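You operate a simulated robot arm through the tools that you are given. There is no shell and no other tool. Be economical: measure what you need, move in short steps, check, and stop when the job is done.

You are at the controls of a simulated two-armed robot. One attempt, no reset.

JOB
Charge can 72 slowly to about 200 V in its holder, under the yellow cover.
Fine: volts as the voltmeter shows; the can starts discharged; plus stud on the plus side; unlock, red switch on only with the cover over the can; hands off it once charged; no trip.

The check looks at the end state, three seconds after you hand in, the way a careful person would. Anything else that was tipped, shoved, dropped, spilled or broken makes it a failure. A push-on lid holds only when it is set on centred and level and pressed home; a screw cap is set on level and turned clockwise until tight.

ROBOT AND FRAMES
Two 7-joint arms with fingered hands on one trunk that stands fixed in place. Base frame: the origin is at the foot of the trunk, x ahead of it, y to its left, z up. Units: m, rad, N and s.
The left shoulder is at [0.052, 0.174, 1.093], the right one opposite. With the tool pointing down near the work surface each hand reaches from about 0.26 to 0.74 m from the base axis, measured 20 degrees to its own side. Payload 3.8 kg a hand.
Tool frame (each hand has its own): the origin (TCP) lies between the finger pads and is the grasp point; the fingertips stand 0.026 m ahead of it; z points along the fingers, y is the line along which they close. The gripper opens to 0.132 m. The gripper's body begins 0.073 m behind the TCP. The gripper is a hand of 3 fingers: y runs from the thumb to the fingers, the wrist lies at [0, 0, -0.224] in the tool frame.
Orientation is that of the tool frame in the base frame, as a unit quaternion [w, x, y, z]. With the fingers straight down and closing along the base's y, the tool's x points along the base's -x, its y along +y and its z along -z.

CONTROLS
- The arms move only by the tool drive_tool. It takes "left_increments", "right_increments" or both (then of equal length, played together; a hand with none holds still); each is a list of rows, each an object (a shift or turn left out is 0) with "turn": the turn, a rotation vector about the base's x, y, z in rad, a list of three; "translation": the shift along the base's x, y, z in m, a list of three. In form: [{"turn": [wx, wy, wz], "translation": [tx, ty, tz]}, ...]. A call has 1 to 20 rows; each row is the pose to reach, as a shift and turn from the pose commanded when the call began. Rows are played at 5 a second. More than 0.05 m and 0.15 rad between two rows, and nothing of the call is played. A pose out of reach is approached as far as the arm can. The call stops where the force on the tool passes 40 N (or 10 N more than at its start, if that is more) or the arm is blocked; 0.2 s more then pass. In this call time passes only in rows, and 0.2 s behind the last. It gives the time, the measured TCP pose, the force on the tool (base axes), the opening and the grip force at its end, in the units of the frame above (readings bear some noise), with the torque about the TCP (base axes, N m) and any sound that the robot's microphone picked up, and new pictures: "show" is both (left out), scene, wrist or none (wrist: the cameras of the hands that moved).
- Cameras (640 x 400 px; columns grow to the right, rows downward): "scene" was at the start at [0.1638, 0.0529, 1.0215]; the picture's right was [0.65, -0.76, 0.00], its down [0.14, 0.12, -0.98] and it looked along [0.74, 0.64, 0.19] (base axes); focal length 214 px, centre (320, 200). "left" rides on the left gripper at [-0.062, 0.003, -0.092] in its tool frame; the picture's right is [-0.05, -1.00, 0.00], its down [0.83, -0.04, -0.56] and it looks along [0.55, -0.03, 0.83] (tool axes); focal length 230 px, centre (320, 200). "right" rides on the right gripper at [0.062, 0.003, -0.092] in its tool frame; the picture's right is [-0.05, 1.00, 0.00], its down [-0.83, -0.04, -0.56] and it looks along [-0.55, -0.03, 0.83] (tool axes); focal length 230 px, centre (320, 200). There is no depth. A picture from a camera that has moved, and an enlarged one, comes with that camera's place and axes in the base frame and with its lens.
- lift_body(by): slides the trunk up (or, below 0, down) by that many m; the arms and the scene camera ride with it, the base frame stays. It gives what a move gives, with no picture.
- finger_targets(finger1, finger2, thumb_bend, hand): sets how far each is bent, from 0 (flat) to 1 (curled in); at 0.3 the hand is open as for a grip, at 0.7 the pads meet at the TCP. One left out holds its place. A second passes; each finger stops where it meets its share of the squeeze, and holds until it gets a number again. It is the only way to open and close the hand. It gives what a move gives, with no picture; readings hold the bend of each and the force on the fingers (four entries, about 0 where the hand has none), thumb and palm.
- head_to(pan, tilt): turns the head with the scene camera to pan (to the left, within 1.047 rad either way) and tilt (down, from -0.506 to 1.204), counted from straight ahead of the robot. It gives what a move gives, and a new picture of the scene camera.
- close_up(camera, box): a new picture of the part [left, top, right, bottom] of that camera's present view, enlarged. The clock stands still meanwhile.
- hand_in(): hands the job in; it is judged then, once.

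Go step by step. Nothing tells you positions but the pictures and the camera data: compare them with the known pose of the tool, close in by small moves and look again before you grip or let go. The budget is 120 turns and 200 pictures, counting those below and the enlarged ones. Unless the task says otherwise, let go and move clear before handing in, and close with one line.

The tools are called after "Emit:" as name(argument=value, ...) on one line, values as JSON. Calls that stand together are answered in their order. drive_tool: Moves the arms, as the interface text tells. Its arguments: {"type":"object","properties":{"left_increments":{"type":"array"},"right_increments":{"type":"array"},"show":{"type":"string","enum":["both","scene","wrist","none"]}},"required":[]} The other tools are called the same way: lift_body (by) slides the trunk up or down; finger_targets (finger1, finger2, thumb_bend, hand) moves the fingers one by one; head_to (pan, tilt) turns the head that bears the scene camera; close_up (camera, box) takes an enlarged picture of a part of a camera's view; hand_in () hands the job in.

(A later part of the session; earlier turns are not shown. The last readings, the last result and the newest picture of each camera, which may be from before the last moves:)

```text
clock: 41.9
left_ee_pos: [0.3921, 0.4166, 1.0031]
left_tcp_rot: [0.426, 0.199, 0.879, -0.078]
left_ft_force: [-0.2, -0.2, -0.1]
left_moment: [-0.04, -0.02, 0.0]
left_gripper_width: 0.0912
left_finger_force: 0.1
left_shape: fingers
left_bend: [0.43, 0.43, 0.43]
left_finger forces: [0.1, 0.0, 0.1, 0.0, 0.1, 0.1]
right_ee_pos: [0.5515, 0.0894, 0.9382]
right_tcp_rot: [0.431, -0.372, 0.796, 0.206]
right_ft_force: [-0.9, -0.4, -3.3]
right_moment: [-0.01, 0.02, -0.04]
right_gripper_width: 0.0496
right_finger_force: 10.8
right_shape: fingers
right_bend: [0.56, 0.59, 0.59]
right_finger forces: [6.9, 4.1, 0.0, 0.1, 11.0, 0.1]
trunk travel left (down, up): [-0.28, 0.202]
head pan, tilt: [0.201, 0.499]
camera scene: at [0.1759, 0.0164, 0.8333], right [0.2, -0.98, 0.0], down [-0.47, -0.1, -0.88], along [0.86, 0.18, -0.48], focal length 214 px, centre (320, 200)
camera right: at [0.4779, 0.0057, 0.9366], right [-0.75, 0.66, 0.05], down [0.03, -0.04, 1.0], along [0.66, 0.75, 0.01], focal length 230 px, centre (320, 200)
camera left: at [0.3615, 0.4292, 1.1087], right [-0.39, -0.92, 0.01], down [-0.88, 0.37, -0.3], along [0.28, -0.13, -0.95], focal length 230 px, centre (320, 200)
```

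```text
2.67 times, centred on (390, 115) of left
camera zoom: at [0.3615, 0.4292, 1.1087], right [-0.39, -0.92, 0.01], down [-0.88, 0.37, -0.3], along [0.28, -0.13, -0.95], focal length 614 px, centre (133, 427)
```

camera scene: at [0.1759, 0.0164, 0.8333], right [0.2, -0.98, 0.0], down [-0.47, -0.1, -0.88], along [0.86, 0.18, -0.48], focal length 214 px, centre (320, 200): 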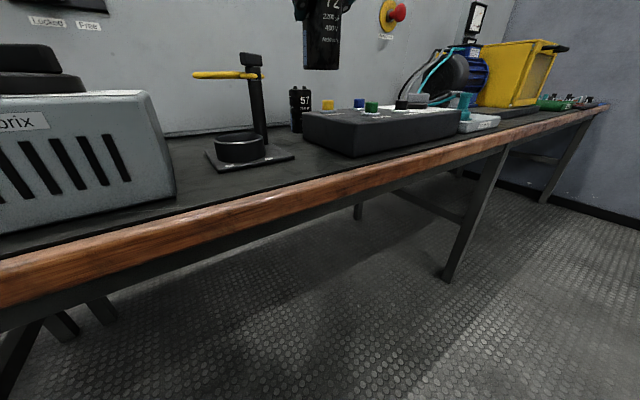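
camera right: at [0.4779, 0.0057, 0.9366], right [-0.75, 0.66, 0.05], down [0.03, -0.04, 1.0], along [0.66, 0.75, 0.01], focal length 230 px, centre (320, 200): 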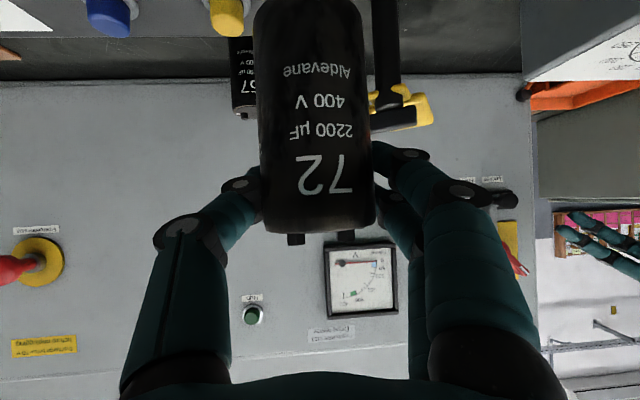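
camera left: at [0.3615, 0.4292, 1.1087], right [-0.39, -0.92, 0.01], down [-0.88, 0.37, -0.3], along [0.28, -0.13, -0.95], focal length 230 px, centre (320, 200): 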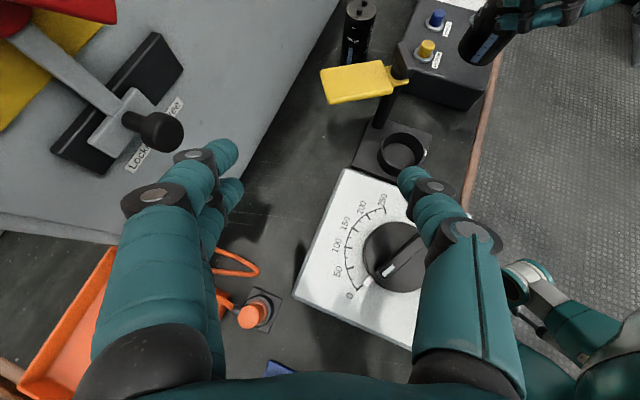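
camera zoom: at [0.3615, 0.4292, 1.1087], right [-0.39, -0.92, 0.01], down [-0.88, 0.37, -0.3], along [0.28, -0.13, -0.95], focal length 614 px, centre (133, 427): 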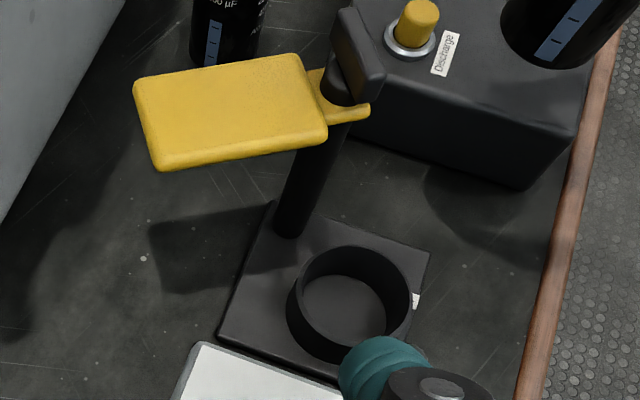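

Ring centre ≈ (0.491, 0.214), rim z ≈ 0.757. Moving the can over it at height and checking.

Emit:
drive_tool(right_increments=[{"translation": [-0.035, 0.005, 0.0]}, {"translation": [-0.0645, 0.035, 0.0]}, {"translation": [-0.0645, 0.07, 0.0]}, {"translation": [-0.0645, 0.1, 0.0]}, {"translation": [-0.0645, 0.124, 0.0]}], show="both")

Emit:
close_up(camera="left", box=[310, 40, 470, 190])

Emit:
close_up(camera="scene", box=[180, 40, 340, 190])

```text
clock: 43.0
left_ee_pos: [0.3924, 0.417, 1.0022]
left_tcp_rot: [0.426, 0.199, 0.879, -0.08]
left_ft_force: [0.0, -0.5, 0.2]
left_moment: [0.02, -0.03, -0.01]
left_gripper_width: 0.0913
left_finger_force: 0.0
left_shape: fingers
left_bend: [0.43, 0.43, 0.43]
left_finger forces: [0.0, 0.0, 0.0, 0.0, 0.1, 0.0]
right_ee_pos: [0.4887, 0.213, 0.938]
right_tcp_rot: [0.431, -0.372, 0.796, 0.207]
right_ft_force: [-0.7, 1.1, -4.5]
right_moment: [-0.02, 0.01, -0.02]
right_gripper_width: 0.0495
right_finger_force: 10.9
right_shape: fingers
right_bend: [0.56, 0.59, 0.59]
right_finger forces: [6.9, 3.8, 0.1, 0.1, 10.7, 0.1]
trunk travel left (down, up): [-0.28, 0.202]
head pan, tilt: [0.201, 0.499]
camera scene: at [0.176, 0.0167, 0.8332], right [0.2, -0.98, 0.0], down [-0.47, -0.1, -0.88], along [0.86, 0.17, -0.48], focal length 214 px, centre (320, 200)
camera right: at [0.4159, 0.1293, 0.9354], right [-0.75, 0.66, 0.05], down [0.03, -0.04, 1.0], along [0.66, 0.75, 0.01], focal length 230 px, centre (320, 200)
```

scene: 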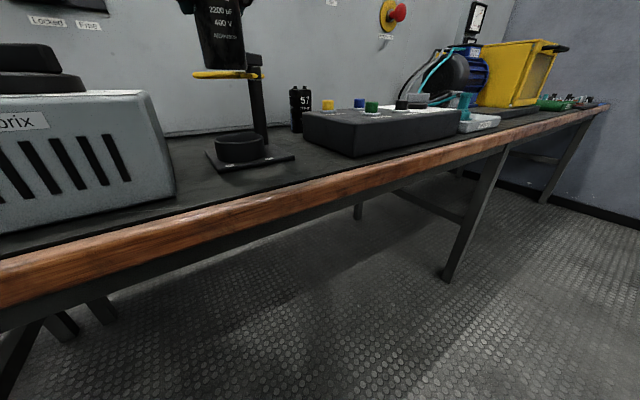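
right: 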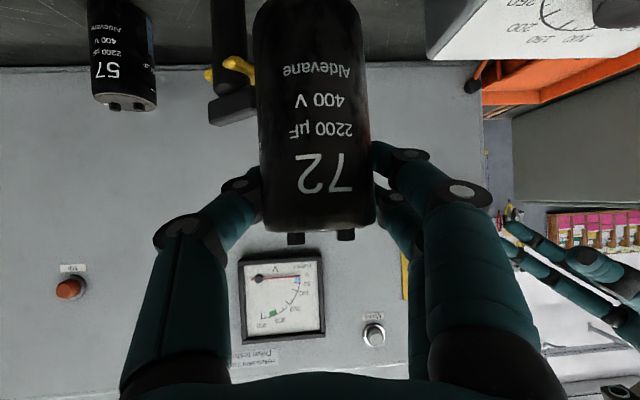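

```text
2.67 times, centred on (390, 115) of left
camera zoom: at [0.3618, 0.4297, 1.1082], right [-0.39, -0.92, 0.01], down [-0.88, 0.37, -0.3], along [0.28, -0.13, -0.95], focal length 614 px, centre (133, 427)
```

zoom: 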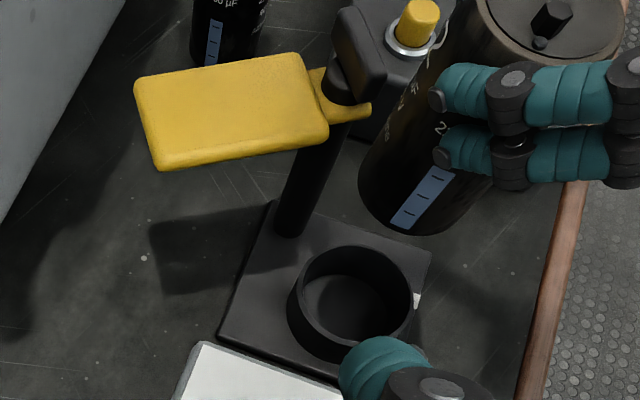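

```text
2.67 times, centred on (260, 115) of scene
camera zoom: at [0.176, 0.0167, 0.8332], right [0.2, -0.98, 0.0], down [-0.47, -0.1, -0.88], along [0.86, 0.17, -0.48], focal length 572 px, centre (480, 427)
```

zoom: 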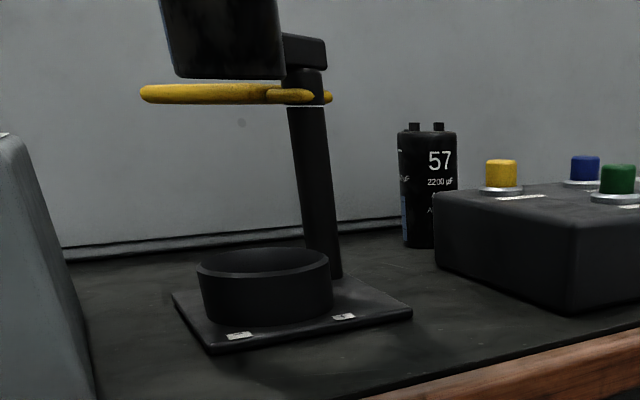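

The can is above the ring within a few mm in both views. Lowering to just above the rim.

Emit:
drive_tool(right_increments=[{"translation": [0, 0, -0.03]}, {"translation": [0, 0, -0.06]}, {"translation": [0, 0, -0.08]}], show="wrist")

Emit:
close_up(camera="left", box=[310, 40, 470, 190])

Emit:
close_up(camera="scene", box=[180, 40, 340, 190])

```text
clock: 43.9
left_ee_pos: [0.3917, 0.415, 1.0021]
left_tcp_rot: [0.426, 0.198, 0.879, -0.079]
left_ft_force: [-0.1, 0.6, -0.6]
left_moment: [-0.01, 0.0, 0.01]
left_gripper_width: 0.0914
left_finger_force: 0.0
left_shape: fingers
left_bend: [0.43, 0.43, 0.43]
left_finger forces: [0.0, 0.1, 0.1, 0.0, 0.0, 0.0]
right_ee_pos: [0.4873, 0.2139, 0.8568]
right_tcp_rot: [0.432, -0.372, 0.796, 0.206]
right_ft_force: [-0.6, 1.2, -3.7]
right_moment: [-0.1, 0.0, -0.01]
right_gripper_width: 0.05
right_finger_force: 10.4
right_shape: fingers
right_bend: [0.56, 0.59, 0.59]
right_finger forces: [6.7, 3.8, 0.0, 0.0, 10.4, 0.1]
trunk travel left (down, up): [-0.28, 0.202]
head pan, tilt: [0.201, 0.499]
camera right: at [0.4143, 0.1301, 0.8549], right [-0.75, 0.66, 0.05], down [0.03, -0.04, 1.0], along [0.66, 0.75, 0.01], focal length 230 px, centre (320, 200)
```

right: 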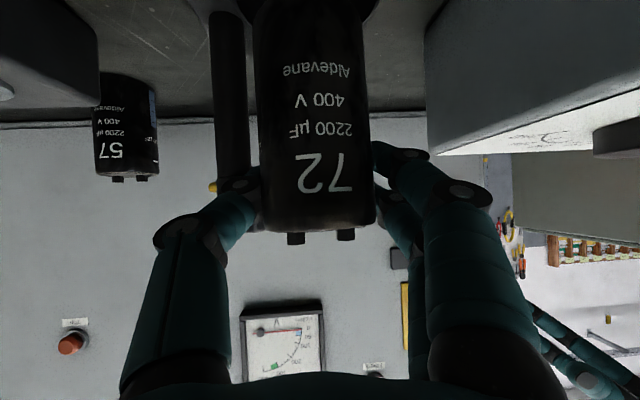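

```text
2.67 times, centred on (390, 115) of left
camera zoom: at [0.362, 0.4294, 1.1082], right [-0.39, -0.92, 0.01], down [-0.88, 0.37, -0.3], along [0.28, -0.13, -0.95], focal length 614 px, centre (133, 427)
```

zoom: 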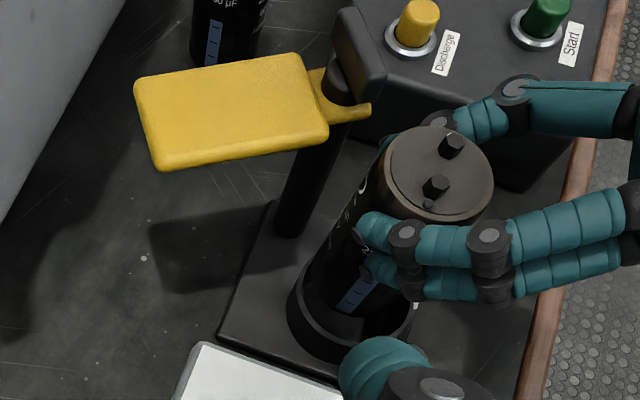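

```text
2.67 times, centred on (260, 115) of scene
camera zoom: at [0.1762, 0.0165, 0.8332], right [0.2, -0.98, 0.0], down [-0.47, -0.1, -0.88], along [0.86, 0.17, -0.48], focal length 572 px, centre (480, 427)
```

zoom: 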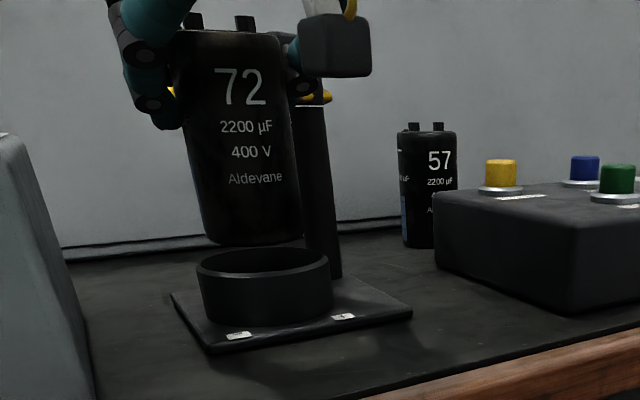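

Nearly centred (about 3 mm left). I'll correct and lower into the ring in gentle steps.

Emit:
drive_tool(right_increments=[{"translation": [0.001, -0.0025, -0.005]}, {"translation": [0.001, -0.0025, -0.012]}, {"translation": [0.001, -0.0025, -0.02]}, {"translation": [0.001, -0.0025, -0.028]}, {"translation": [0.001, -0.0025, -0.034]}], show="none")

Emit:
close_up(camera="scene", box=[180, 40, 340, 190])

Emit:
close_up(camera="left", box=[310, 40, 470, 190])

```text
clock: 45.0
left_ee_pos: [0.3915, 0.4159, 1.0022]
left_tcp_rot: [0.427, 0.199, 0.879, -0.079]
left_ft_force: [-0.4, 0.6, -0.2]
left_moment: [-0.02, 0.03, 0.04]
left_gripper_width: 0.0917
left_finger_force: 0.0
left_shape: fingers
left_bend: [0.43, 0.43, 0.43]
left_finger forces: [0.0, 0.0, 0.0, 0.1, 0.1, 0.0]
right_ee_pos: [0.4892, 0.2113, 0.8231]
right_tcp_rot: [0.432, -0.371, 0.796, 0.206]
right_ft_force: [0.5, -0.3, -4.2]
right_moment: [-0.01, 0.09, 0.01]
right_gripper_width: 0.0499
right_finger_force: 10.6
right_shape: fingers
right_bend: [0.56, 0.59, 0.59]
right_finger forces: [6.7, 4.1, 0.1, 0.0, 10.5, 0.1]
trunk travel left (down, up): [-0.28, 0.202]
head pan, tilt: [0.201, 0.499]
```

```text
2.67 times, centred on (260, 115) of scene
camera zoom: at [0.176, 0.0165, 0.8332], right [0.2, -0.98, 0.0], down [-0.47, -0.1, -0.88], along [0.86, 0.17, -0.48], focal length 572 px, centre (480, 427)
```

zoom: 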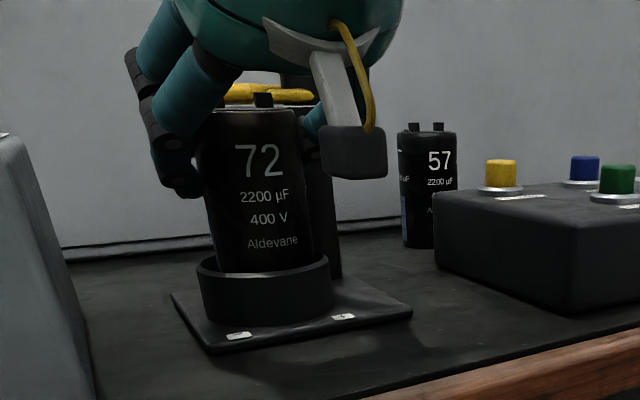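

```text
2.67 times, centred on (390, 115) of left
camera zoom: at [0.3618, 0.4294, 1.1083], right [-0.39, -0.92, 0.01], down [-0.88, 0.37, -0.3], along [0.28, -0.13, -0.95], focal length 614 px, centre (133, 427)
```

zoom: 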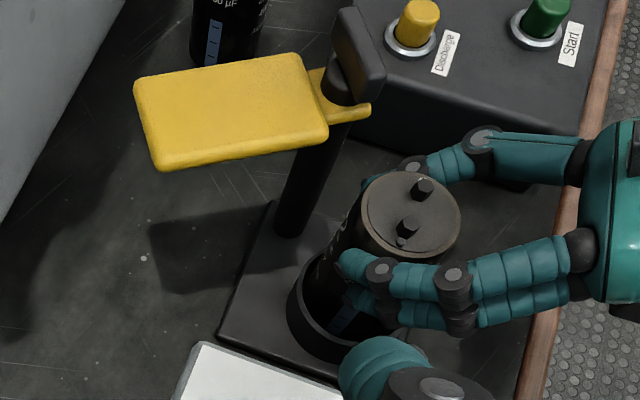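

The can is inside the ring. Seating it in 2 mm steps, watching force.

Emit:
drive_tool(right_increments=[{"translation": [0, 0, -0.002]}, {"translation": [0, 0, -0.004]}, {"translation": [0, 0, -0.006]}], show="none")

Emit:
drive_tool(right_increments=[{"translation": [0, 0, -0.0015]}, {"translation": [0, 0, -0.003]}], show="none")

```text
clock: 45.9
left_ee_pos: [0.3922, 0.4162, 1.0032]
left_tcp_rot: [0.426, 0.198, 0.879, -0.079]
left_ft_force: [0.4, 0.7, -0.5]
left_moment: [-0.01, 0.06, 0.0]
left_gripper_width: 0.0917
left_finger_force: 0.0
left_shape: fingers
left_bend: [0.43, 0.43, 0.43]
left_finger forces: [0.0, 0.0, 0.0, 0.1, 0.1, 0.0]
right_ee_pos: [0.4894, 0.2116, 0.8166]
right_tcp_rot: [0.431, -0.373, 0.796, 0.207]
right_ft_force: [-0.1, 0.0, -3.7]
right_moment: [-0.04, 0.06, 0.01]
right_gripper_width: 0.0499
right_finger_force: 11.1
right_shape: fingers
right_bend: [0.56, 0.59, 0.59]
right_finger forces: [6.6, 4.2, 0.0, 0.0, 10.4, 0.1]
trunk travel left (down, up): [-0.28, 0.202]
head pan, tilt: [0.201, 0.499]
```

```text
clock: 46.5
left_ee_pos: [0.3921, 0.4152, 1.0021]
left_tcp_rot: [0.425, 0.199, 0.879, -0.079]
left_ft_force: [-0.1, -0.1, -0.2]
left_moment: [0.01, 0.01, -0.01]
left_gripper_width: 0.0912
left_finger_force: 0.0
left_shape: fingers
left_bend: [0.43, 0.43, 0.43]
left_finger forces: [0.0, 0.0, 0.1, 0.0, 0.1, 0.0]
right_ee_pos: [0.4891, 0.2105, 0.8133]
right_tcp_rot: [0.433, -0.371, 0.795, 0.206]
right_ft_force: [0.1, 1.4, 0.9]
right_moment: [0.08, 0.05, 0.0]
right_gripper_width: 0.0498
right_finger_force: 10.3
right_shape: fingers
right_bend: [0.56, 0.59, 0.59]
right_finger forces: [7.0, 4.7, 0.0, 0.0, 10.7, 0.1]
trunk travel left (down, up): [-0.28, 0.202]
head pan, tilt: [0.201, 0.499]
```

Seated (weight taken by the holder at z 0.813). Opening the fingers, then backing out along the finger axis.

Emit:
finger_targets(hand="right", finger1=0.46, finger2=0.46, thumb_bend=0.46)

Emit:
close_up(camera="right", box=[160, 50, 480, 250])

Emit:
close_up(camera="left", box=[310, 40, 470, 190])

```text
clock: 47.5
left_ee_pos: [0.392, 0.4158, 1.003]
left_tcp_rot: [0.426, 0.199, 0.879, -0.078]
left_ft_force: [-0.9, 0.2, 0.8]
left_moment: [0.01, 0.03, -0.06]
left_gripper_width: 0.0914
left_finger_force: 0.0
left_shape: fingers
left_bend: [0.43, 0.43, 0.43]
left_finger forces: [0.1, 0.0, 0.1, 0.1, 0.0, 0.0]
right_ee_pos: [0.4897, 0.2105, 0.8132]
right_tcp_rot: [0.432, -0.372, 0.795, 0.207]
right_ft_force: [-0.2, 0.2, -0.1]
right_moment: [-0.01, 0.01, 0.0]
right_gripper_width: 0.0805
right_finger_force: 0.0
right_shape: fingers
right_bend: [0.46, 0.46, 0.46]
right_finger forces: [0.0, 0.0, 0.1, 0.0, 0.1, 0.0]
trunk travel left (down, up): [-0.28, 0.202]
head pan, tilt: [0.201, 0.499]
```

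```text
2.00 times, centred on (320, 150) of right
camera zoom: at [0.4155, 0.1274, 0.8112], right [-0.75, 0.66, 0.05], down [0.03, -0.04, 1.0], along [0.66, 0.75, 0.01], focal length 460 px, centre (320, 300)
```

zoom: 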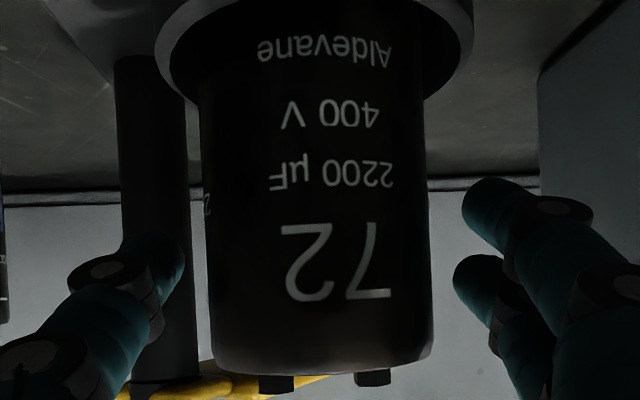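

```text
2.67 times, centred on (390, 115) of left
camera zoom: at [0.3616, 0.4293, 1.1084], right [-0.39, -0.92, 0.01], down [-0.88, 0.37, -0.3], along [0.28, -0.13, -0.95], focal length 614 px, centre (133, 427)
```

zoom: 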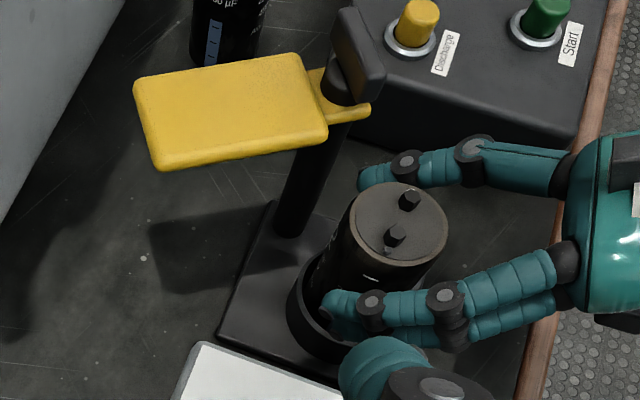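

Released cleanly; the can stands in the holder. Now the right hand backs out and up, and then I raise the trunk for tool-down work with the left.

Emit:
drive_tool(right_increments=[{"translation": [-0.018, -0.022, 0.018]}, {"translation": [-0.036, -0.044, 0.036]}, {"translation": [-0.054, -0.066, 0.054]}, {"translation": [-0.072, -0.088, 0.072]}, {"translation": [-0.085, -0.11, 0.1]}, {"translation": [-0.09, -0.14, 0.13]}, {"translation": [-0.09, -0.17, 0.15]}], show="scene")

Emit:
lift_body(by=0.12)

Emit:
finger_targets(hand="left", finger1=0.7, finger2=0.7, thumb_bend=0.7)

```text
clock: 49.0
left_ee_pos: [0.3931, 0.4155, 1.0021]
left_tcp_rot: [0.426, 0.198, 0.879, -0.078]
left_ft_force: [-0.4, -0.1, 0.1]
left_moment: [0.02, 0.02, 0.01]
left_gripper_width: 0.0914
left_finger_force: 0.0
left_shape: fingers
left_bend: [0.43, 0.43, 0.43]
left_finger forces: [0.0, 0.1, 0.1, 0.0, 0.0, 0.0]
right_ee_pos: [0.4038, 0.0667, 0.9449]
right_tcp_rot: [0.428, -0.372, 0.798, 0.204]
right_ft_force: [0.4, 0.6, 0.8]
right_moment: [0.02, 0.02, 0.01]
right_gripper_width: 0.081
right_finger_force: 0.1
right_shape: fingers
right_bend: [0.46, 0.46, 0.46]
right_finger forces: [0.0, 0.1, 0.1, 0.0, 0.0, 0.2]
right hand out of reach, approached as far as the arm can: row 6, 7
trunk travel left (down, up): [-0.28, 0.202]
head pan, tilt: [0.201, 0.499]
camera scene: at [0.1767, 0.0162, 0.833], right [0.2, -0.98, 0.0], down [-0.47, -0.1, -0.88], along [0.86, 0.17, -0.48], focal length 214 px, centre (320, 200)
```

scene: 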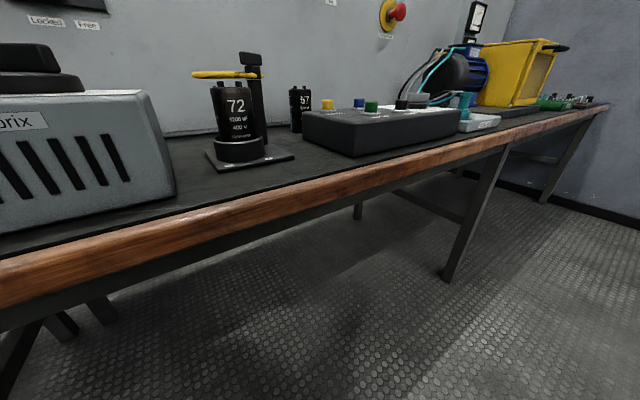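

```text
clock: 50.5
left_ee_pos: [0.3932, 0.4151, 1.1229]
left_tcp_rot: [0.425, 0.199, 0.879, -0.079]
left_ft_force: [0.3, 0.2, -0.9]
left_moment: [-0.02, -0.01, -0.02]
left_gripper_width: 0.0913
left_finger_force: 0.2
left_shape: fingers
left_bend: [0.43, 0.43, 0.43]
left_finger forces: [0.1, 0.1, 0.0, 0.0, 0.0, 0.0]
right_ee_pos: [0.4044, 0.0674, 1.0651]
right_tcp_rot: [0.43, -0.372, 0.796, 0.207]
right_ft_force: [0.5, -1.2, -0.3]
right_moment: [0.02, -0.03, 0.03]
right_gripper_width: 0.081
right_finger_force: 0.0
right_shape: fingers
right_bend: [0.46, 0.46, 0.46]
right_finger forces: [0.0, 0.1, 0.0, 0.1, 0.0, 0.0]
trunk travel left (down, up): [-0.4, 0.082]
head pan, tilt: [0.201, 0.499]
```

```text
clock: 51.5
left_ee_pos: [0.394, 0.4162, 1.1231]
left_tcp_rot: [0.426, 0.198, 0.879, -0.078]
left_ft_force: [0.7, 0.2, 0.2]
left_moment: [0.03, -0.01, -0.02]
left_gripper_width: 0.0061
left_finger_force: 0.1
left_shape: fingers
left_bend: [0.7, 0.7, 0.7]
left_finger forces: [0.1, 0.0, 0.0, 0.0, 0.1, 0.0]
right_ee_pos: [0.4039, 0.0677, 1.0666]
right_tcp_rot: [0.432, -0.371, 0.796, 0.206]
right_ft_force: [0.6, 0.1, 0.2]
right_moment: [0.04, 0.0, 0.01]
right_gripper_width: 0.0812
right_finger_force: 0.0
right_shape: fingers
right_bend: [0.46, 0.46, 0.46]
right_finger forces: [0.0, 0.1, 0.0, 0.1, 0.1, 0.0]
trunk travel left (down, up): [-0.4, 0.082]
head pan, tilt: [0.201, 0.499]
```

Emit:
drive_tool(left_increments=[{"translation": [0.03, -0.014, -0.02], "turn": [0.0475, 0.102, 0]}, {"translation": [0.06, -0.028, -0.04], "turn": [0.095, 0.204, 0]}, {"translation": [0.09, -0.042, -0.06], "turn": [0.1425, 0.306, 0]}, {"translation": [0.12, -0.056, -0.08], "turn": [0.19, 0.408, 0]}, {"translation": [0.15, -0.07, -0.1], "turn": [0.2375, 0.51, 0]}, {"translation": [0.18, -0.084, -0.12], "turn": [0.285, 0.612, 0]}, {"translation": [0.21, -0.098, -0.14], "turn": [0.3325, 0.714, 0]}, {"translation": [0.237, -0.11, -0.16], "turn": [0.38, 0.816, 0]}], show="both")

```text
clock: 53.4
left_ee_pos: [0.5976, 0.3191, 0.9837]
left_tcp_rot: [0.058, 0.227, 0.972, 0.001]
left_ft_force: [0.3, -0.9, 0.6]
left_moment: [0.02, 0.0, 0.04]
left_gripper_width: 0.0058
left_finger_force: 0.1
left_shape: fingers
left_bend: [0.7, 0.7, 0.7]
left_finger forces: [0.0, 0.1, 0.0, 0.0, 0.0, 0.0]
left hand out of reach, approached as far as the arm can: row 7, 8
right_ee_pos: [0.4033, 0.0673, 1.0659]
right_tcp_rot: [0.432, -0.373, 0.795, 0.207]
right_ft_force: [0.3, -0.9, -0.2]
right_moment: [-0.02, 0.0, -0.03]
right_gripper_width: 0.081
right_finger_force: 0.0
right_shape: fingers
right_bend: [0.46, 0.46, 0.46]
right_finger forces: [0.1, 0.1, 0.1, 0.0, 0.0, 0.0]
trunk travel left (down, up): [-0.4, 0.082]
head pan, tilt: [0.201, 0.499]
camera scene: at [0.189, 0.0153, 0.9589], right [0.2, -0.98, 0.0], down [-0.47, -0.09, -0.88], along [0.86, 0.18, -0.48], focal length 214 px, centre (320, 200)
camera left: at [0.6421, 0.2967, 1.0819], right [-0.39, -0.92, -0.02], down [-0.82, 0.34, 0.46], along [-0.41, 0.2, -0.89], focal length 230 px, centre (320, 200)
```

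scene: 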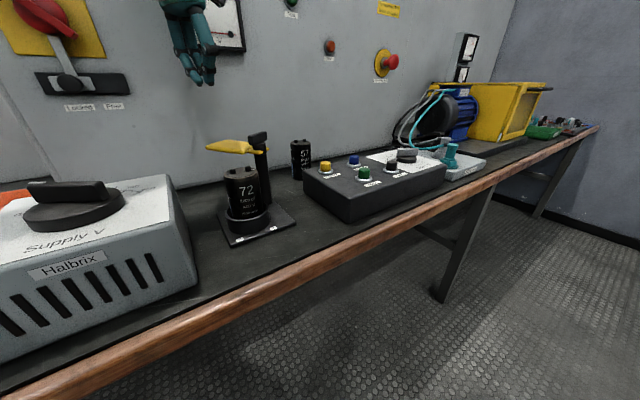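
left: 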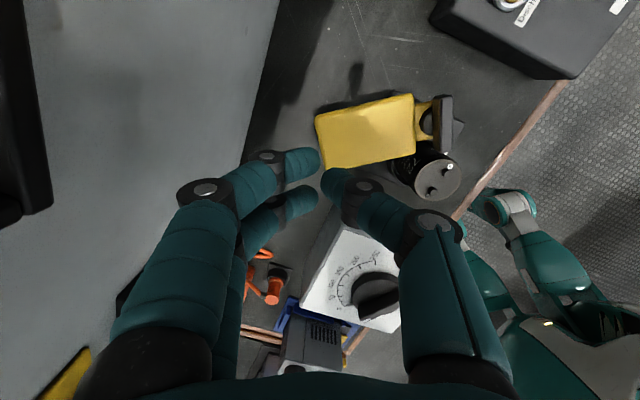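

The cover is at ~80°, needing a ~100° counter-clockwise swing over the can. Straight-down reach falls short behind it, so I'll tilt the hand to hook over the cover's far edge and pull it round.

Emit:
drive_tool(left_increments=[{"translation": [0.012, -0.003, -0.005], "turn": [-0.052, -0.111, 0]}, {"translation": [0.024, -0.007, -0.01], "turn": [-0.104, -0.222, 0]}, {"translation": [0.036, -0.01, -0.02], "turn": [-0.155, -0.333, 0]}, {"translation": [0.05, -0.014, -0.035], "turn": [-0.207, -0.444, 0]}], show="both")

```text
clock: 54.4
left_ee_pos: [0.6474, 0.307, 0.9488]
left_tcp_rot: [0.295, 0.214, 0.93, -0.049]
left_ft_force: [0.1, 1.6, -0.3]
left_moment: [-0.04, 0.02, 0.02]
left_gripper_width: 0.0058
left_finger_force: 0.0
left_shape: fingers
left_bend: [0.7, 0.7, 0.7]
left_finger forces: [0.0, 0.1, 0.0, 0.0, 0.1, 0.1]
right_ee_pos: [0.4041, 0.0673, 1.0652]
right_tcp_rot: [0.431, -0.372, 0.796, 0.207]
right_ft_force: [-0.8, 0.2, 0.5]
right_moment: [0.02, 0.0, -0.04]
right_gripper_width: 0.0811
right_finger_force: 0.1
right_shape: fingers
right_bend: [0.46, 0.46, 0.46]
right_finger forces: [0.0, 0.1, 0.1, 0.0, 0.1, 0.1]
trunk travel left (down, up): [-0.4, 0.082]
head pan, tilt: [0.201, 0.499]
camera scene: at [0.1899, 0.0165, 0.9586], right [0.2, -0.98, 0.0], down [-0.47, -0.1, -0.88], along [0.86, 0.17, -0.48], focal length 214 px, centre (320, 200)
camera left: at [0.6447, 0.3058, 1.0596], right [-0.39, -0.92, 0.0], down [-0.92, 0.39, -0.02], along [0.02, 0.0, -1.0], focal length 230 px, centre (320, 200)
```

scene: 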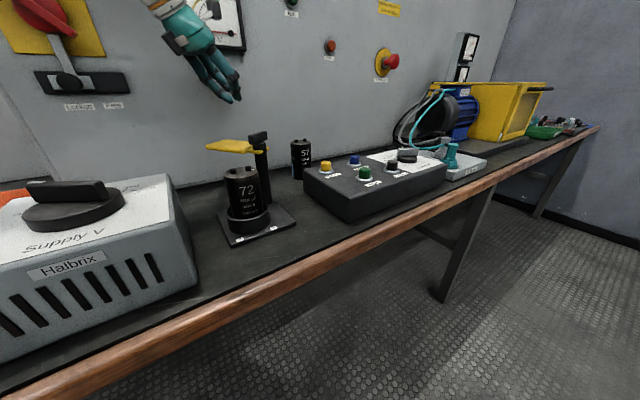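
left: 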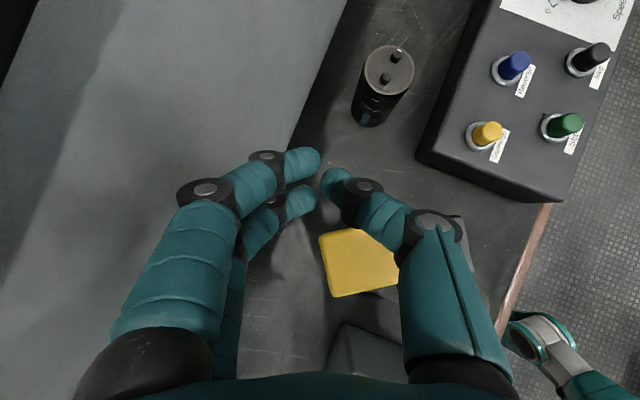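

Looking straight down: the cover's rear edge is at x ≈ 0.623. I'll move 1.8 cm further forward, then lower behind it.

Emit:
drive_tool(left_increments=[{"translation": [0.018, -0.007, 0.0]}, {"translation": [0.018, -0.007, -0.03]}, {"translation": [0.018, -0.007, -0.06]}, {"translation": [0.018, -0.007, -0.08]}], show="both")

Emit:
close_up(camera="scene", box=[160, 60, 320, 160])

```text
clock: 55.4
left_ee_pos: [0.6654, 0.3007, 0.8661]
left_tcp_rot: [0.294, 0.214, 0.93, -0.049]
left_ft_force: [0.7, -0.2, 0.6]
left_moment: [0.06, 0.01, -0.04]
left_gripper_width: 0.0058
left_finger_force: 0.0
left_shape: fingers
left_bend: [0.7, 0.7, 0.7]
left_finger forces: [0.0, 0.0, 0.1, 0.0, 0.0, 0.0]
right_ee_pos: [0.4031, 0.0689, 1.0649]
right_tcp_rot: [0.432, -0.372, 0.795, 0.206]
right_ft_force: [-0.7, 0.0, 1.2]
right_moment: [0.02, -0.01, 0.0]
right_gripper_width: 0.0809
right_finger_force: 0.1
right_shape: fingers
right_bend: [0.46, 0.46, 0.46]
right_finger forces: [0.1, 0.0, 0.0, 0.0, 0.0, 0.0]
trunk travel left (down, up): [-0.4, 0.082]
head pan, tilt: [0.201, 0.499]
camera scene: at [0.1898, 0.0166, 0.9586], right [0.2, -0.98, 0.0], down [-0.47, -0.1, -0.88], along [0.86, 0.17, -0.48], focal length 214 px, centre (320, 200)
camera left: at [0.664, 0.3007, 0.9775], right [-0.39, -0.92, 0.0], down [-0.92, 0.39, -0.02], along [0.02, 0.0, -1.0], focal length 230 px, centre (320, 200)
```

scene: 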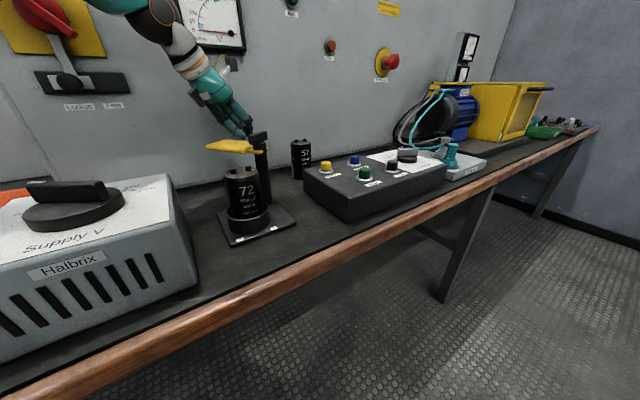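
left: 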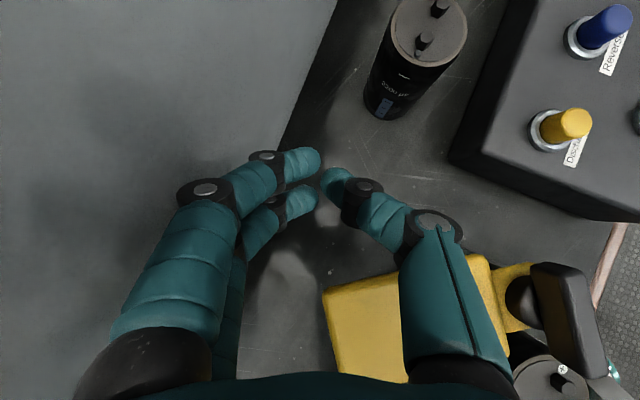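

```text
4.00 times, centred on (240, 110) of scene
camera zoom: at [0.1898, 0.0166, 0.9586], right [0.2, -0.98, 0.0], down [-0.47, -0.1, -0.88], along [0.86, 0.17, -0.48], focal length 858 px, centre (640, 560)
```

zoom: 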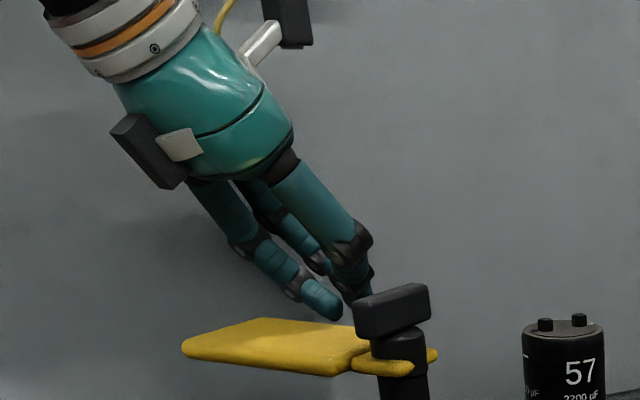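

Tip still slightly high; lower 1.4 cm more and then pull the cover round along its arc to about 140°.

Emit:
drive_tool(left_increments=[{"translation": [0.0, 0.0, -0.014]}, {"translation": [-0.02, 0.0, -0.014]}, {"translation": [-0.041, -0.003, -0.014]}, {"translation": [-0.052, 0.004, -0.014]}, {"translation": [-0.063, 0.0115, -0.014]}, {"translation": [-0.075, 0.016, -0.014]}, {"translation": [-0.087, 0.0205, -0.014]}, {"translation": [-0.1, 0.0215, -0.014]}, {"translation": [-0.113, 0.0215, -0.014]}, {"translation": [-0.126, 0.02, -0.014]}, {"translation": [-0.139, 0.0165, -0.014]}], show="both")

Emit:
close_up(camera="scene", box=[160, 60, 320, 160])

```text
clock: 57.8
left_ee_pos: [0.5251, 0.318, 0.8545]
left_tcp_rot: [0.294, 0.215, 0.93, -0.05]
left_ft_force: [-0.1, 0.0, 0.3]
left_moment: [0.03, 0.01, 0.03]
left_gripper_width: 0.0054
left_finger_force: 0.1
left_shape: fingers
left_bend: [0.7, 0.7, 0.7]
left_finger forces: [0.0, 0.0, 0.0, 0.1, 0.0, 0.0]
right_ee_pos: [0.4033, 0.069, 1.0645]
right_tcp_rot: [0.432, -0.372, 0.795, 0.206]
right_ft_force: [0.3, -0.7, -0.8]
right_moment: [0.0, -0.01, -0.03]
right_gripper_width: 0.0809
right_finger_force: 0.1
right_shape: fingers
right_bend: [0.46, 0.46, 0.46]
right_finger forces: [0.0, 0.0, 0.0, 0.0, 0.1, 0.1]
trunk travel left (down, up): [-0.4, 0.082]
head pan, tilt: [0.201, 0.499]
camera scene: at [0.1896, 0.0165, 0.9586], right [0.2, -0.98, 0.0], down [-0.47, -0.1, -0.88], along [0.86, 0.17, -0.48], focal length 214 px, centre (320, 200)
camera left: at [0.5226, 0.3174, 0.9654], right [-0.39, -0.92, 0.0], down [-0.92, 0.39, -0.02], along [0.02, 0.0, -1.0], focal length 230 px, centre (320, 200)
```

scene: 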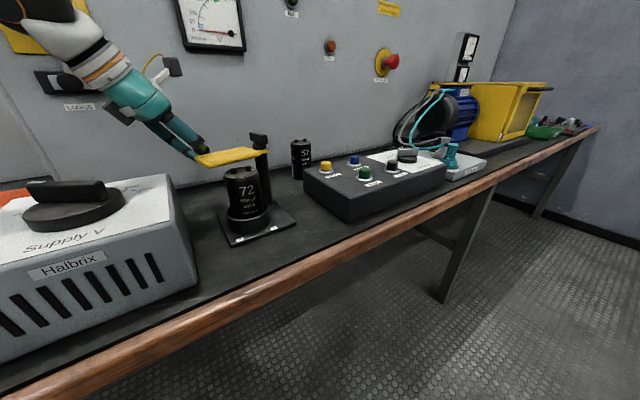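
left: 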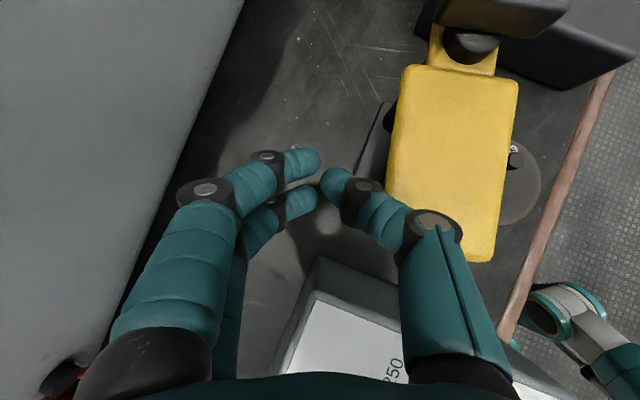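

```text
4.00 times, centred on (240, 110) of scene
camera zoom: at [0.1896, 0.0165, 0.9586], right [0.2, -0.98, 0.0], down [-0.47, -0.1, -0.88], along [0.86, 0.17, -0.48], focal length 858 px, centre (640, 560)
```

zoom: 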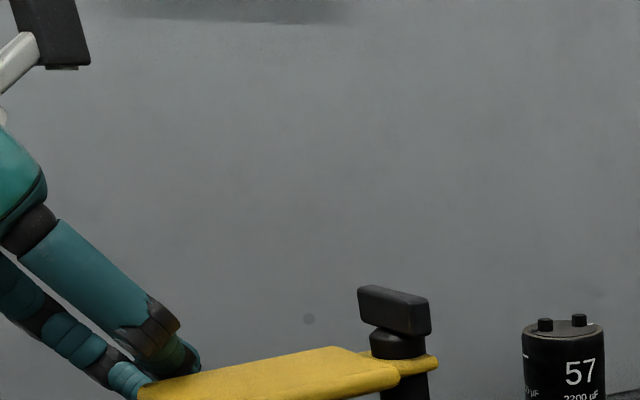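

The cover is at ~149°. Continuing the arc to bring it over the can.

Emit:
drive_tool(left_increments=[{"translation": [-0.012, -0.005, 0]}, {"translation": [-0.023, -0.011, 0]}, {"translation": [-0.034, -0.019, 0]}, {"translation": [-0.043, -0.028, 0]}], show="both")

```text
clock: 58.8
left_ee_pos: [0.482, 0.2875, 0.8553]
left_tcp_rot: [0.294, 0.215, 0.93, -0.049]
left_ft_force: [-0.1, 0.3, 0.3]
left_moment: [0.03, -0.01, -0.02]
left_gripper_width: 0.0053
left_finger_force: 0.7
left_shape: fingers
left_bend: [0.7, 0.7, 0.7]
left_finger forces: [0.0, 0.0, 0.0, 0.0, 0.5, 0.0]
right_ee_pos: [0.4049, 0.0666, 1.0662]
right_tcp_rot: [0.431, -0.373, 0.795, 0.207]
right_ft_force: [1.6, 0.1, 1.3]
right_moment: [-0.01, 0.02, 0.02]
right_gripper_width: 0.0808
right_finger_force: 0.2
right_shape: fingers
right_bend: [0.46, 0.46, 0.46]
right_finger forces: [0.0, 0.1, 0.0, 0.0, 0.0, 0.1]
trunk travel left (down, up): [-0.4, 0.082]
head pan, tilt: [0.201, 0.499]
camera scene: at [0.1898, 0.0163, 0.9586], right [0.2, -0.98, 0.0], down [-0.47, -0.1, -0.88], along [0.86, 0.18, -0.48], focal length 214 px, centre (320, 200)
camera left: at [0.4806, 0.2883, 0.9662], right [-0.39, -0.92, -0.01], down [-0.92, 0.39, -0.02], along [0.02, 0.0, -1.0], focal length 230 px, centre (320, 200)
```

scene: 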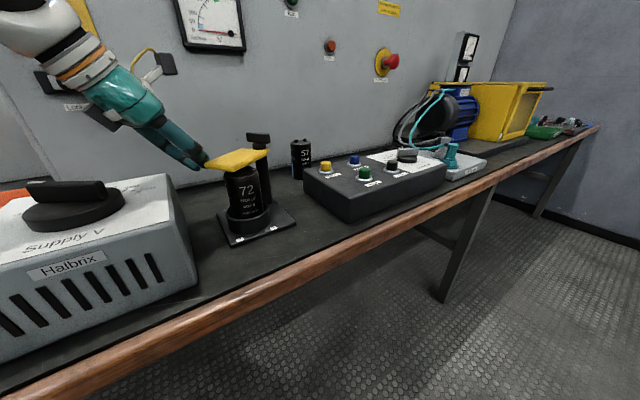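
left: 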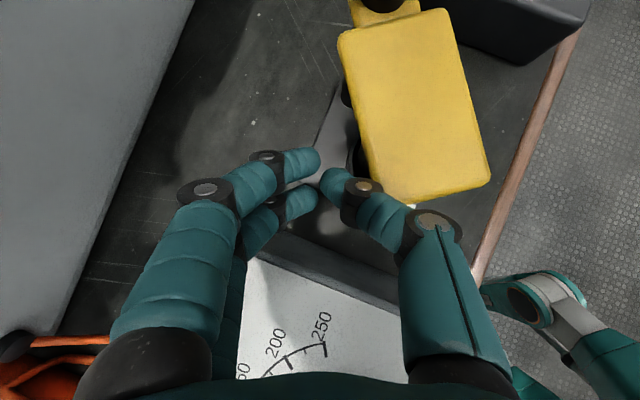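

Cover at ~168°; about 12° more centres it on the can. Continuing gently.

Emit:
drive_tool(left_increments=[{"translation": [-0.0055, -0.0065, 0.004]}, {"translation": [-0.01, -0.014, 0.004]}, {"translation": [-0.014, -0.0213, 0.004]}], show="both")

Emit:
close_up(camera="scene", box=[160, 110, 320, 260])

```text
clock: 59.5
left_ee_pos: [0.4683, 0.2682, 0.8581]
left_tcp_rot: [0.294, 0.215, 0.93, -0.049]
left_ft_force: [1.2, 3.2, 2.7]
left_moment: [-0.04, 0.01, -0.01]
left_gripper_width: 0.0037
left_finger_force: 2.6
left_shape: fingers
left_bend: [0.7, 0.7, 0.71]
left_finger forces: [0.0, 0.1, 0.1, 0.0, 3.7, 0.1]
right_ee_pos: [0.4035, 0.0686, 1.0671]
right_tcp_rot: [0.431, -0.372, 0.796, 0.206]
right_ft_force: [-0.2, -0.1, -0.7]
right_moment: [0.04, 0.0, 0.02]
right_gripper_width: 0.0811
right_finger_force: 0.0
right_shape: fingers
right_bend: [0.46, 0.46, 0.46]
right_finger forces: [0.0, 0.1, 0.1, 0.1, 0.0, 0.0]
trunk travel left (down, up): [-0.4, 0.082]
head pan, tilt: [0.201, 0.499]
camera scene: at [0.1897, 0.0167, 0.9587], right [0.2, -0.98, 0.0], down [-0.47, -0.1, -0.88], along [0.86, 0.17, -0.48], focal length 214 px, centre (320, 200)
camera left: at [0.4666, 0.2677, 0.9692], right [-0.39, -0.92, -0.01], down [-0.92, 0.39, -0.02], along [0.02, 0.0, -1.0], focal length 230 px, centre (320, 200)
```

scene: 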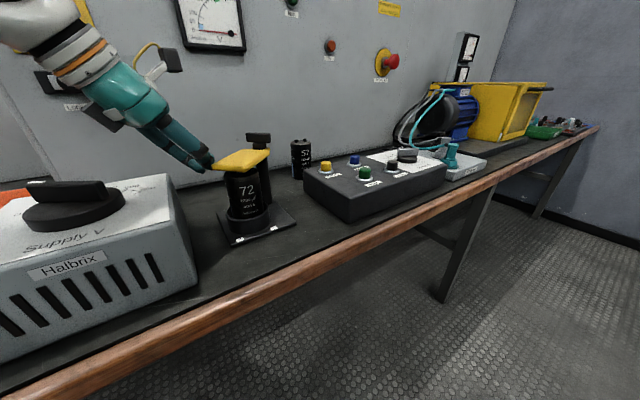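
left: 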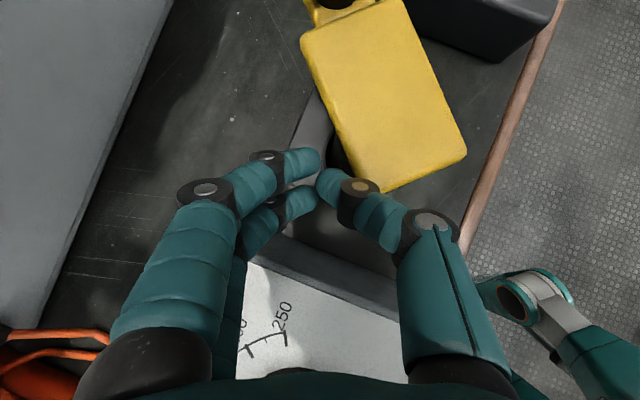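

```text
2.67 times, centred on (240, 185) of scene
camera zoom: at [0.1897, 0.0167, 0.9587], right [0.2, -0.98, 0.0], down [-0.47, -0.1, -0.88], along [0.86, 0.17, -0.48], focal length 572 px, centre (533, 240)
```

zoom: 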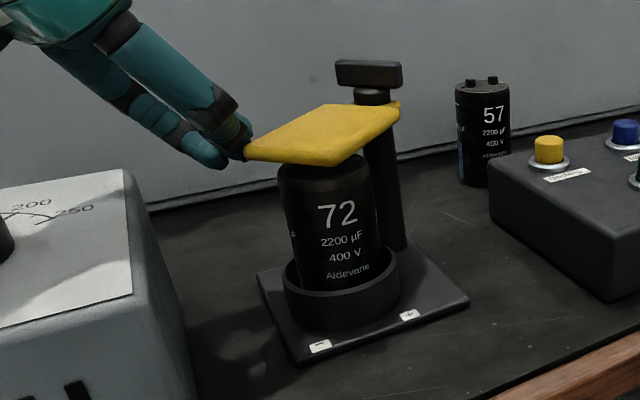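

The cover met its stop at ~180°, over the can. Now I withdraw the left hand and turn it to face the panel lock.

Emit:
drive_tool(left_increments=[{"translation": [0.0, 0.02, 0.0]}, {"translation": [-0.015, 0.045, 0.015]}, {"translation": [-0.03, 0.07, 0.045]}, {"translation": [-0.04, 0.08, 0.06], "turn": [0.0145, -0.0821, 0.1154]}, {"translation": [-0.045, 0.09, 0.07], "turn": [0.0289, -0.1642, 0.2308]}, {"translation": [-0.05, 0.1, 0.08], "turn": [0.0434, -0.2463, 0.3462]}, {"translation": [-0.055, 0.11, 0.09], "turn": [0.0578, -0.3284, 0.4616]}, {"translation": [-0.06, 0.12, 0.1], "turn": [0.0723, -0.4105, 0.577]}, {"translation": [-0.065, 0.125, 0.1], "turn": [0.0868, -0.4926, 0.6924]}, {"translation": [-0.068, 0.13, 0.1], "turn": [0.1012, -0.5747, 0.8078]}, {"translation": [-0.068, 0.132, 0.1], "turn": [0.1157, -0.6568, 0.9232]}, {"translation": [-0.068, 0.132, 0.1], "turn": [0.1301, -0.7389, 1.0386]}, {"translation": [-0.068, 0.132, 0.1], "turn": [0.1446, -0.821, 1.154]}], show="wrist")

Emit:
head_to(pan=0.75, tilt=0.1)

```text
clock: 62.4
left_ee_pos: [0.4176, 0.397, 0.9499]
left_tcp_rot: [0.586, -0.291, 0.709, 0.263]
left_ft_force: [-0.4, -0.1, 0.2]
left_moment: [0.02, -0.04, -0.01]
left_gripper_width: 0.0057
left_finger_force: 0.0
left_shape: fingers
left_bend: [0.7, 0.7, 0.7]
left_finger forces: [0.1, 0.0, 0.0, 0.0, 0.1, 0.1]
left hand out of reach, approached as far as the arm can: row 6, 7, 8, 9, 10, 11, 12, 13
right_ee_pos: [0.4047, 0.0654, 1.0662]
right_tcp_rot: [0.431, -0.371, 0.796, 0.207]
right_ft_force: [-0.3, -1.1, 0.0]
right_moment: [-0.01, 0.01, 0.02]
right_gripper_width: 0.0809
right_finger_force: 0.0
right_shape: fingers
right_bend: [0.46, 0.46, 0.46]
right_finger forces: [0.0, 0.1, 0.0, 0.0, 0.1, 0.0]
trunk travel left (down, up): [-0.4, 0.082]
head pan, tilt: [0.201, 0.499]
camera left: at [0.3625, 0.3394, 1.0256], right [0.73, -0.69, 0.02], down [-0.47, -0.51, -0.72], along [0.5, 0.51, -0.69], focal length 230 px, centre (320, 200)
```

left: 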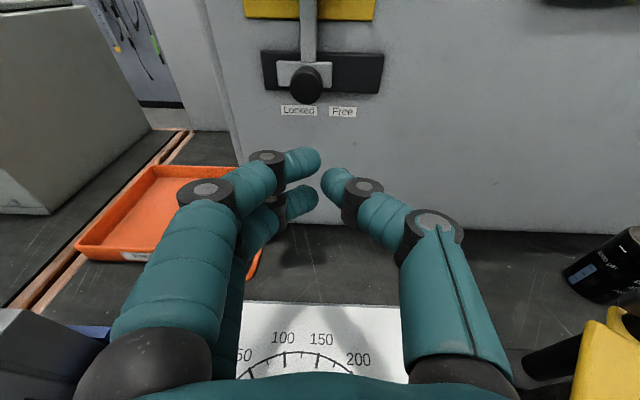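

```text
clock: 63.3
left_ee_pos: [0.4181, 0.3988, 0.9479]
left_tcp_rot: [0.584, -0.293, 0.711, 0.261]
left_ft_force: [0.0, -0.8, 0.6]
left_moment: [0.01, 0.03, 0.0]
left_gripper_width: 0.0057
left_finger_force: 0.0
left_shape: fingers
left_bend: [0.7, 0.7, 0.7]
left_finger forces: [0.0, 0.0, 0.1, 0.0, 0.0, 0.1]
right_ee_pos: [0.4034, 0.0673, 1.0663]
right_tcp_rot: [0.431, -0.372, 0.796, 0.206]
right_ft_force: [-0.1, 0.0, 0.0]
right_moment: [0.02, -0.01, -0.01]
right_gripper_width: 0.0811
right_finger_force: 0.0
right_shape: fingers
right_bend: [0.46, 0.46, 0.46]
right_finger forces: [0.1, 0.0, 0.1, 0.0, 0.1, 0.1]
trunk travel left (down, up): [-0.4, 0.082]
head pan, tilt: [0.75, 0.099]
camera scene: at [0.1679, 0.061, 0.9956], right [0.68, -0.73, 0.0], down [-0.07, -0.07, -0.99], along [0.73, 0.68, -0.1], focal length 214 px, centre (320, 200)
```

scene: 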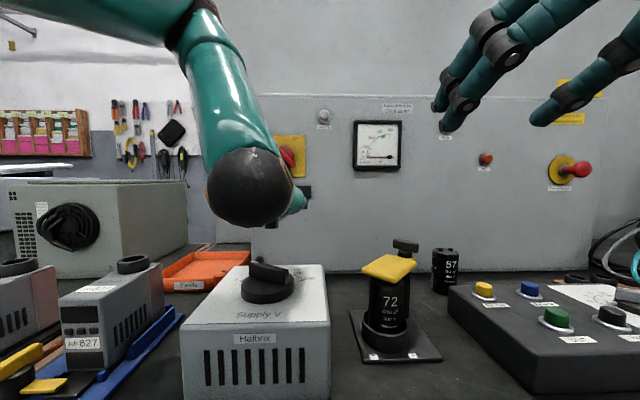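

The left hand faces the panel; the lock knob triangulates to about (0.493, 0.492, 0.961). I'll open the fingers and approach to pinch it.

Emit:
finger_targets(hand="left", finger1=0.47, finger2=0.47, thumb_bend=0.47)

Emit:
drive_tool(left_increments=[{"translation": [0.014, 0.02, 0.007]}, {"translation": [0.028, 0.041, 0.015]}, {"translation": [0.0417, 0.0615, 0.015]}], show="wrist")

```text
clock: 64.3
left_ee_pos: [0.418, 0.3982, 0.9482]
left_tcp_rot: [0.585, -0.291, 0.711, 0.26]
left_ft_force: [0.1, -0.2, 0.0]
left_moment: [0.0, -0.03, 0.07]
left_gripper_width: 0.077
left_finger_force: 0.0
left_shape: fingers
left_bend: [0.47, 0.47, 0.47]
left_finger forces: [0.0, 0.0, 0.1, 0.0, 0.1, 0.0]
right_ee_pos: [0.4049, 0.0676, 1.0659]
right_tcp_rot: [0.43, -0.373, 0.796, 0.206]
right_ft_force: [1.1, 0.4, -1.3]
right_moment: [0.01, 0.04, -0.01]
right_gripper_width: 0.0811
right_finger_force: 0.1
right_shape: fingers
right_bend: [0.46, 0.46, 0.46]
right_finger forces: [0.0, 0.0, 0.1, 0.1, 0.0, 0.0]
trunk travel left (down, up): [-0.4, 0.082]
head pan, tilt: [0.75, 0.099]
```

```text
clock: 65.1
left_ee_pos: [0.4589, 0.4623, 0.9615]
left_tcp_rot: [0.585, -0.291, 0.711, 0.26]
left_ft_force: [-0.4, -0.5, 0.1]
left_moment: [0.0, 0.05, 0.0]
left_gripper_width: 0.0772
left_finger_force: 0.0
left_shape: fingers
left_bend: [0.47, 0.47, 0.47]
left_finger forces: [0.0, 0.0, 0.0, 0.0, 0.0, 0.1]
right_ee_pos: [0.4032, 0.0676, 1.0653]
right_tcp_rot: [0.432, -0.372, 0.796, 0.206]
right_ft_force: [0.1, 0.4, 0.5]
right_moment: [-0.03, 0.01, 0.0]
right_gripper_width: 0.0811
right_finger_force: 0.1
right_shape: fingers
right_bend: [0.46, 0.46, 0.46]
right_finger forces: [0.0, 0.0, 0.0, 0.1, 0.0, 0.0]
trunk travel left (down, up): [-0.4, 0.082]
head pan, tilt: [0.75, 0.099]
camera left: at [0.4024, 0.4058, 1.038], right [0.73, -0.69, 0.02], down [-0.47, -0.52, -0.72], along [0.5, 0.51, -0.7], focal length 230 px, centre (320, 200)
```

left: 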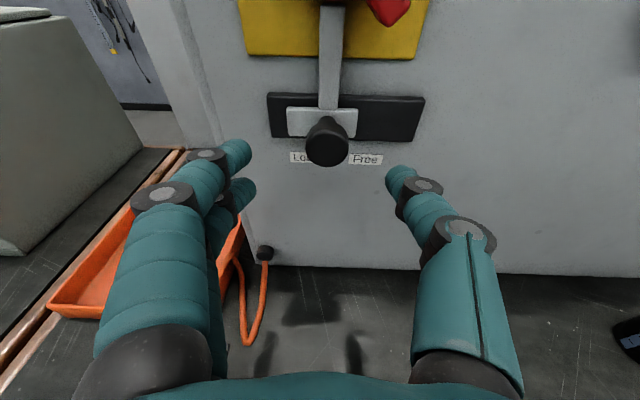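

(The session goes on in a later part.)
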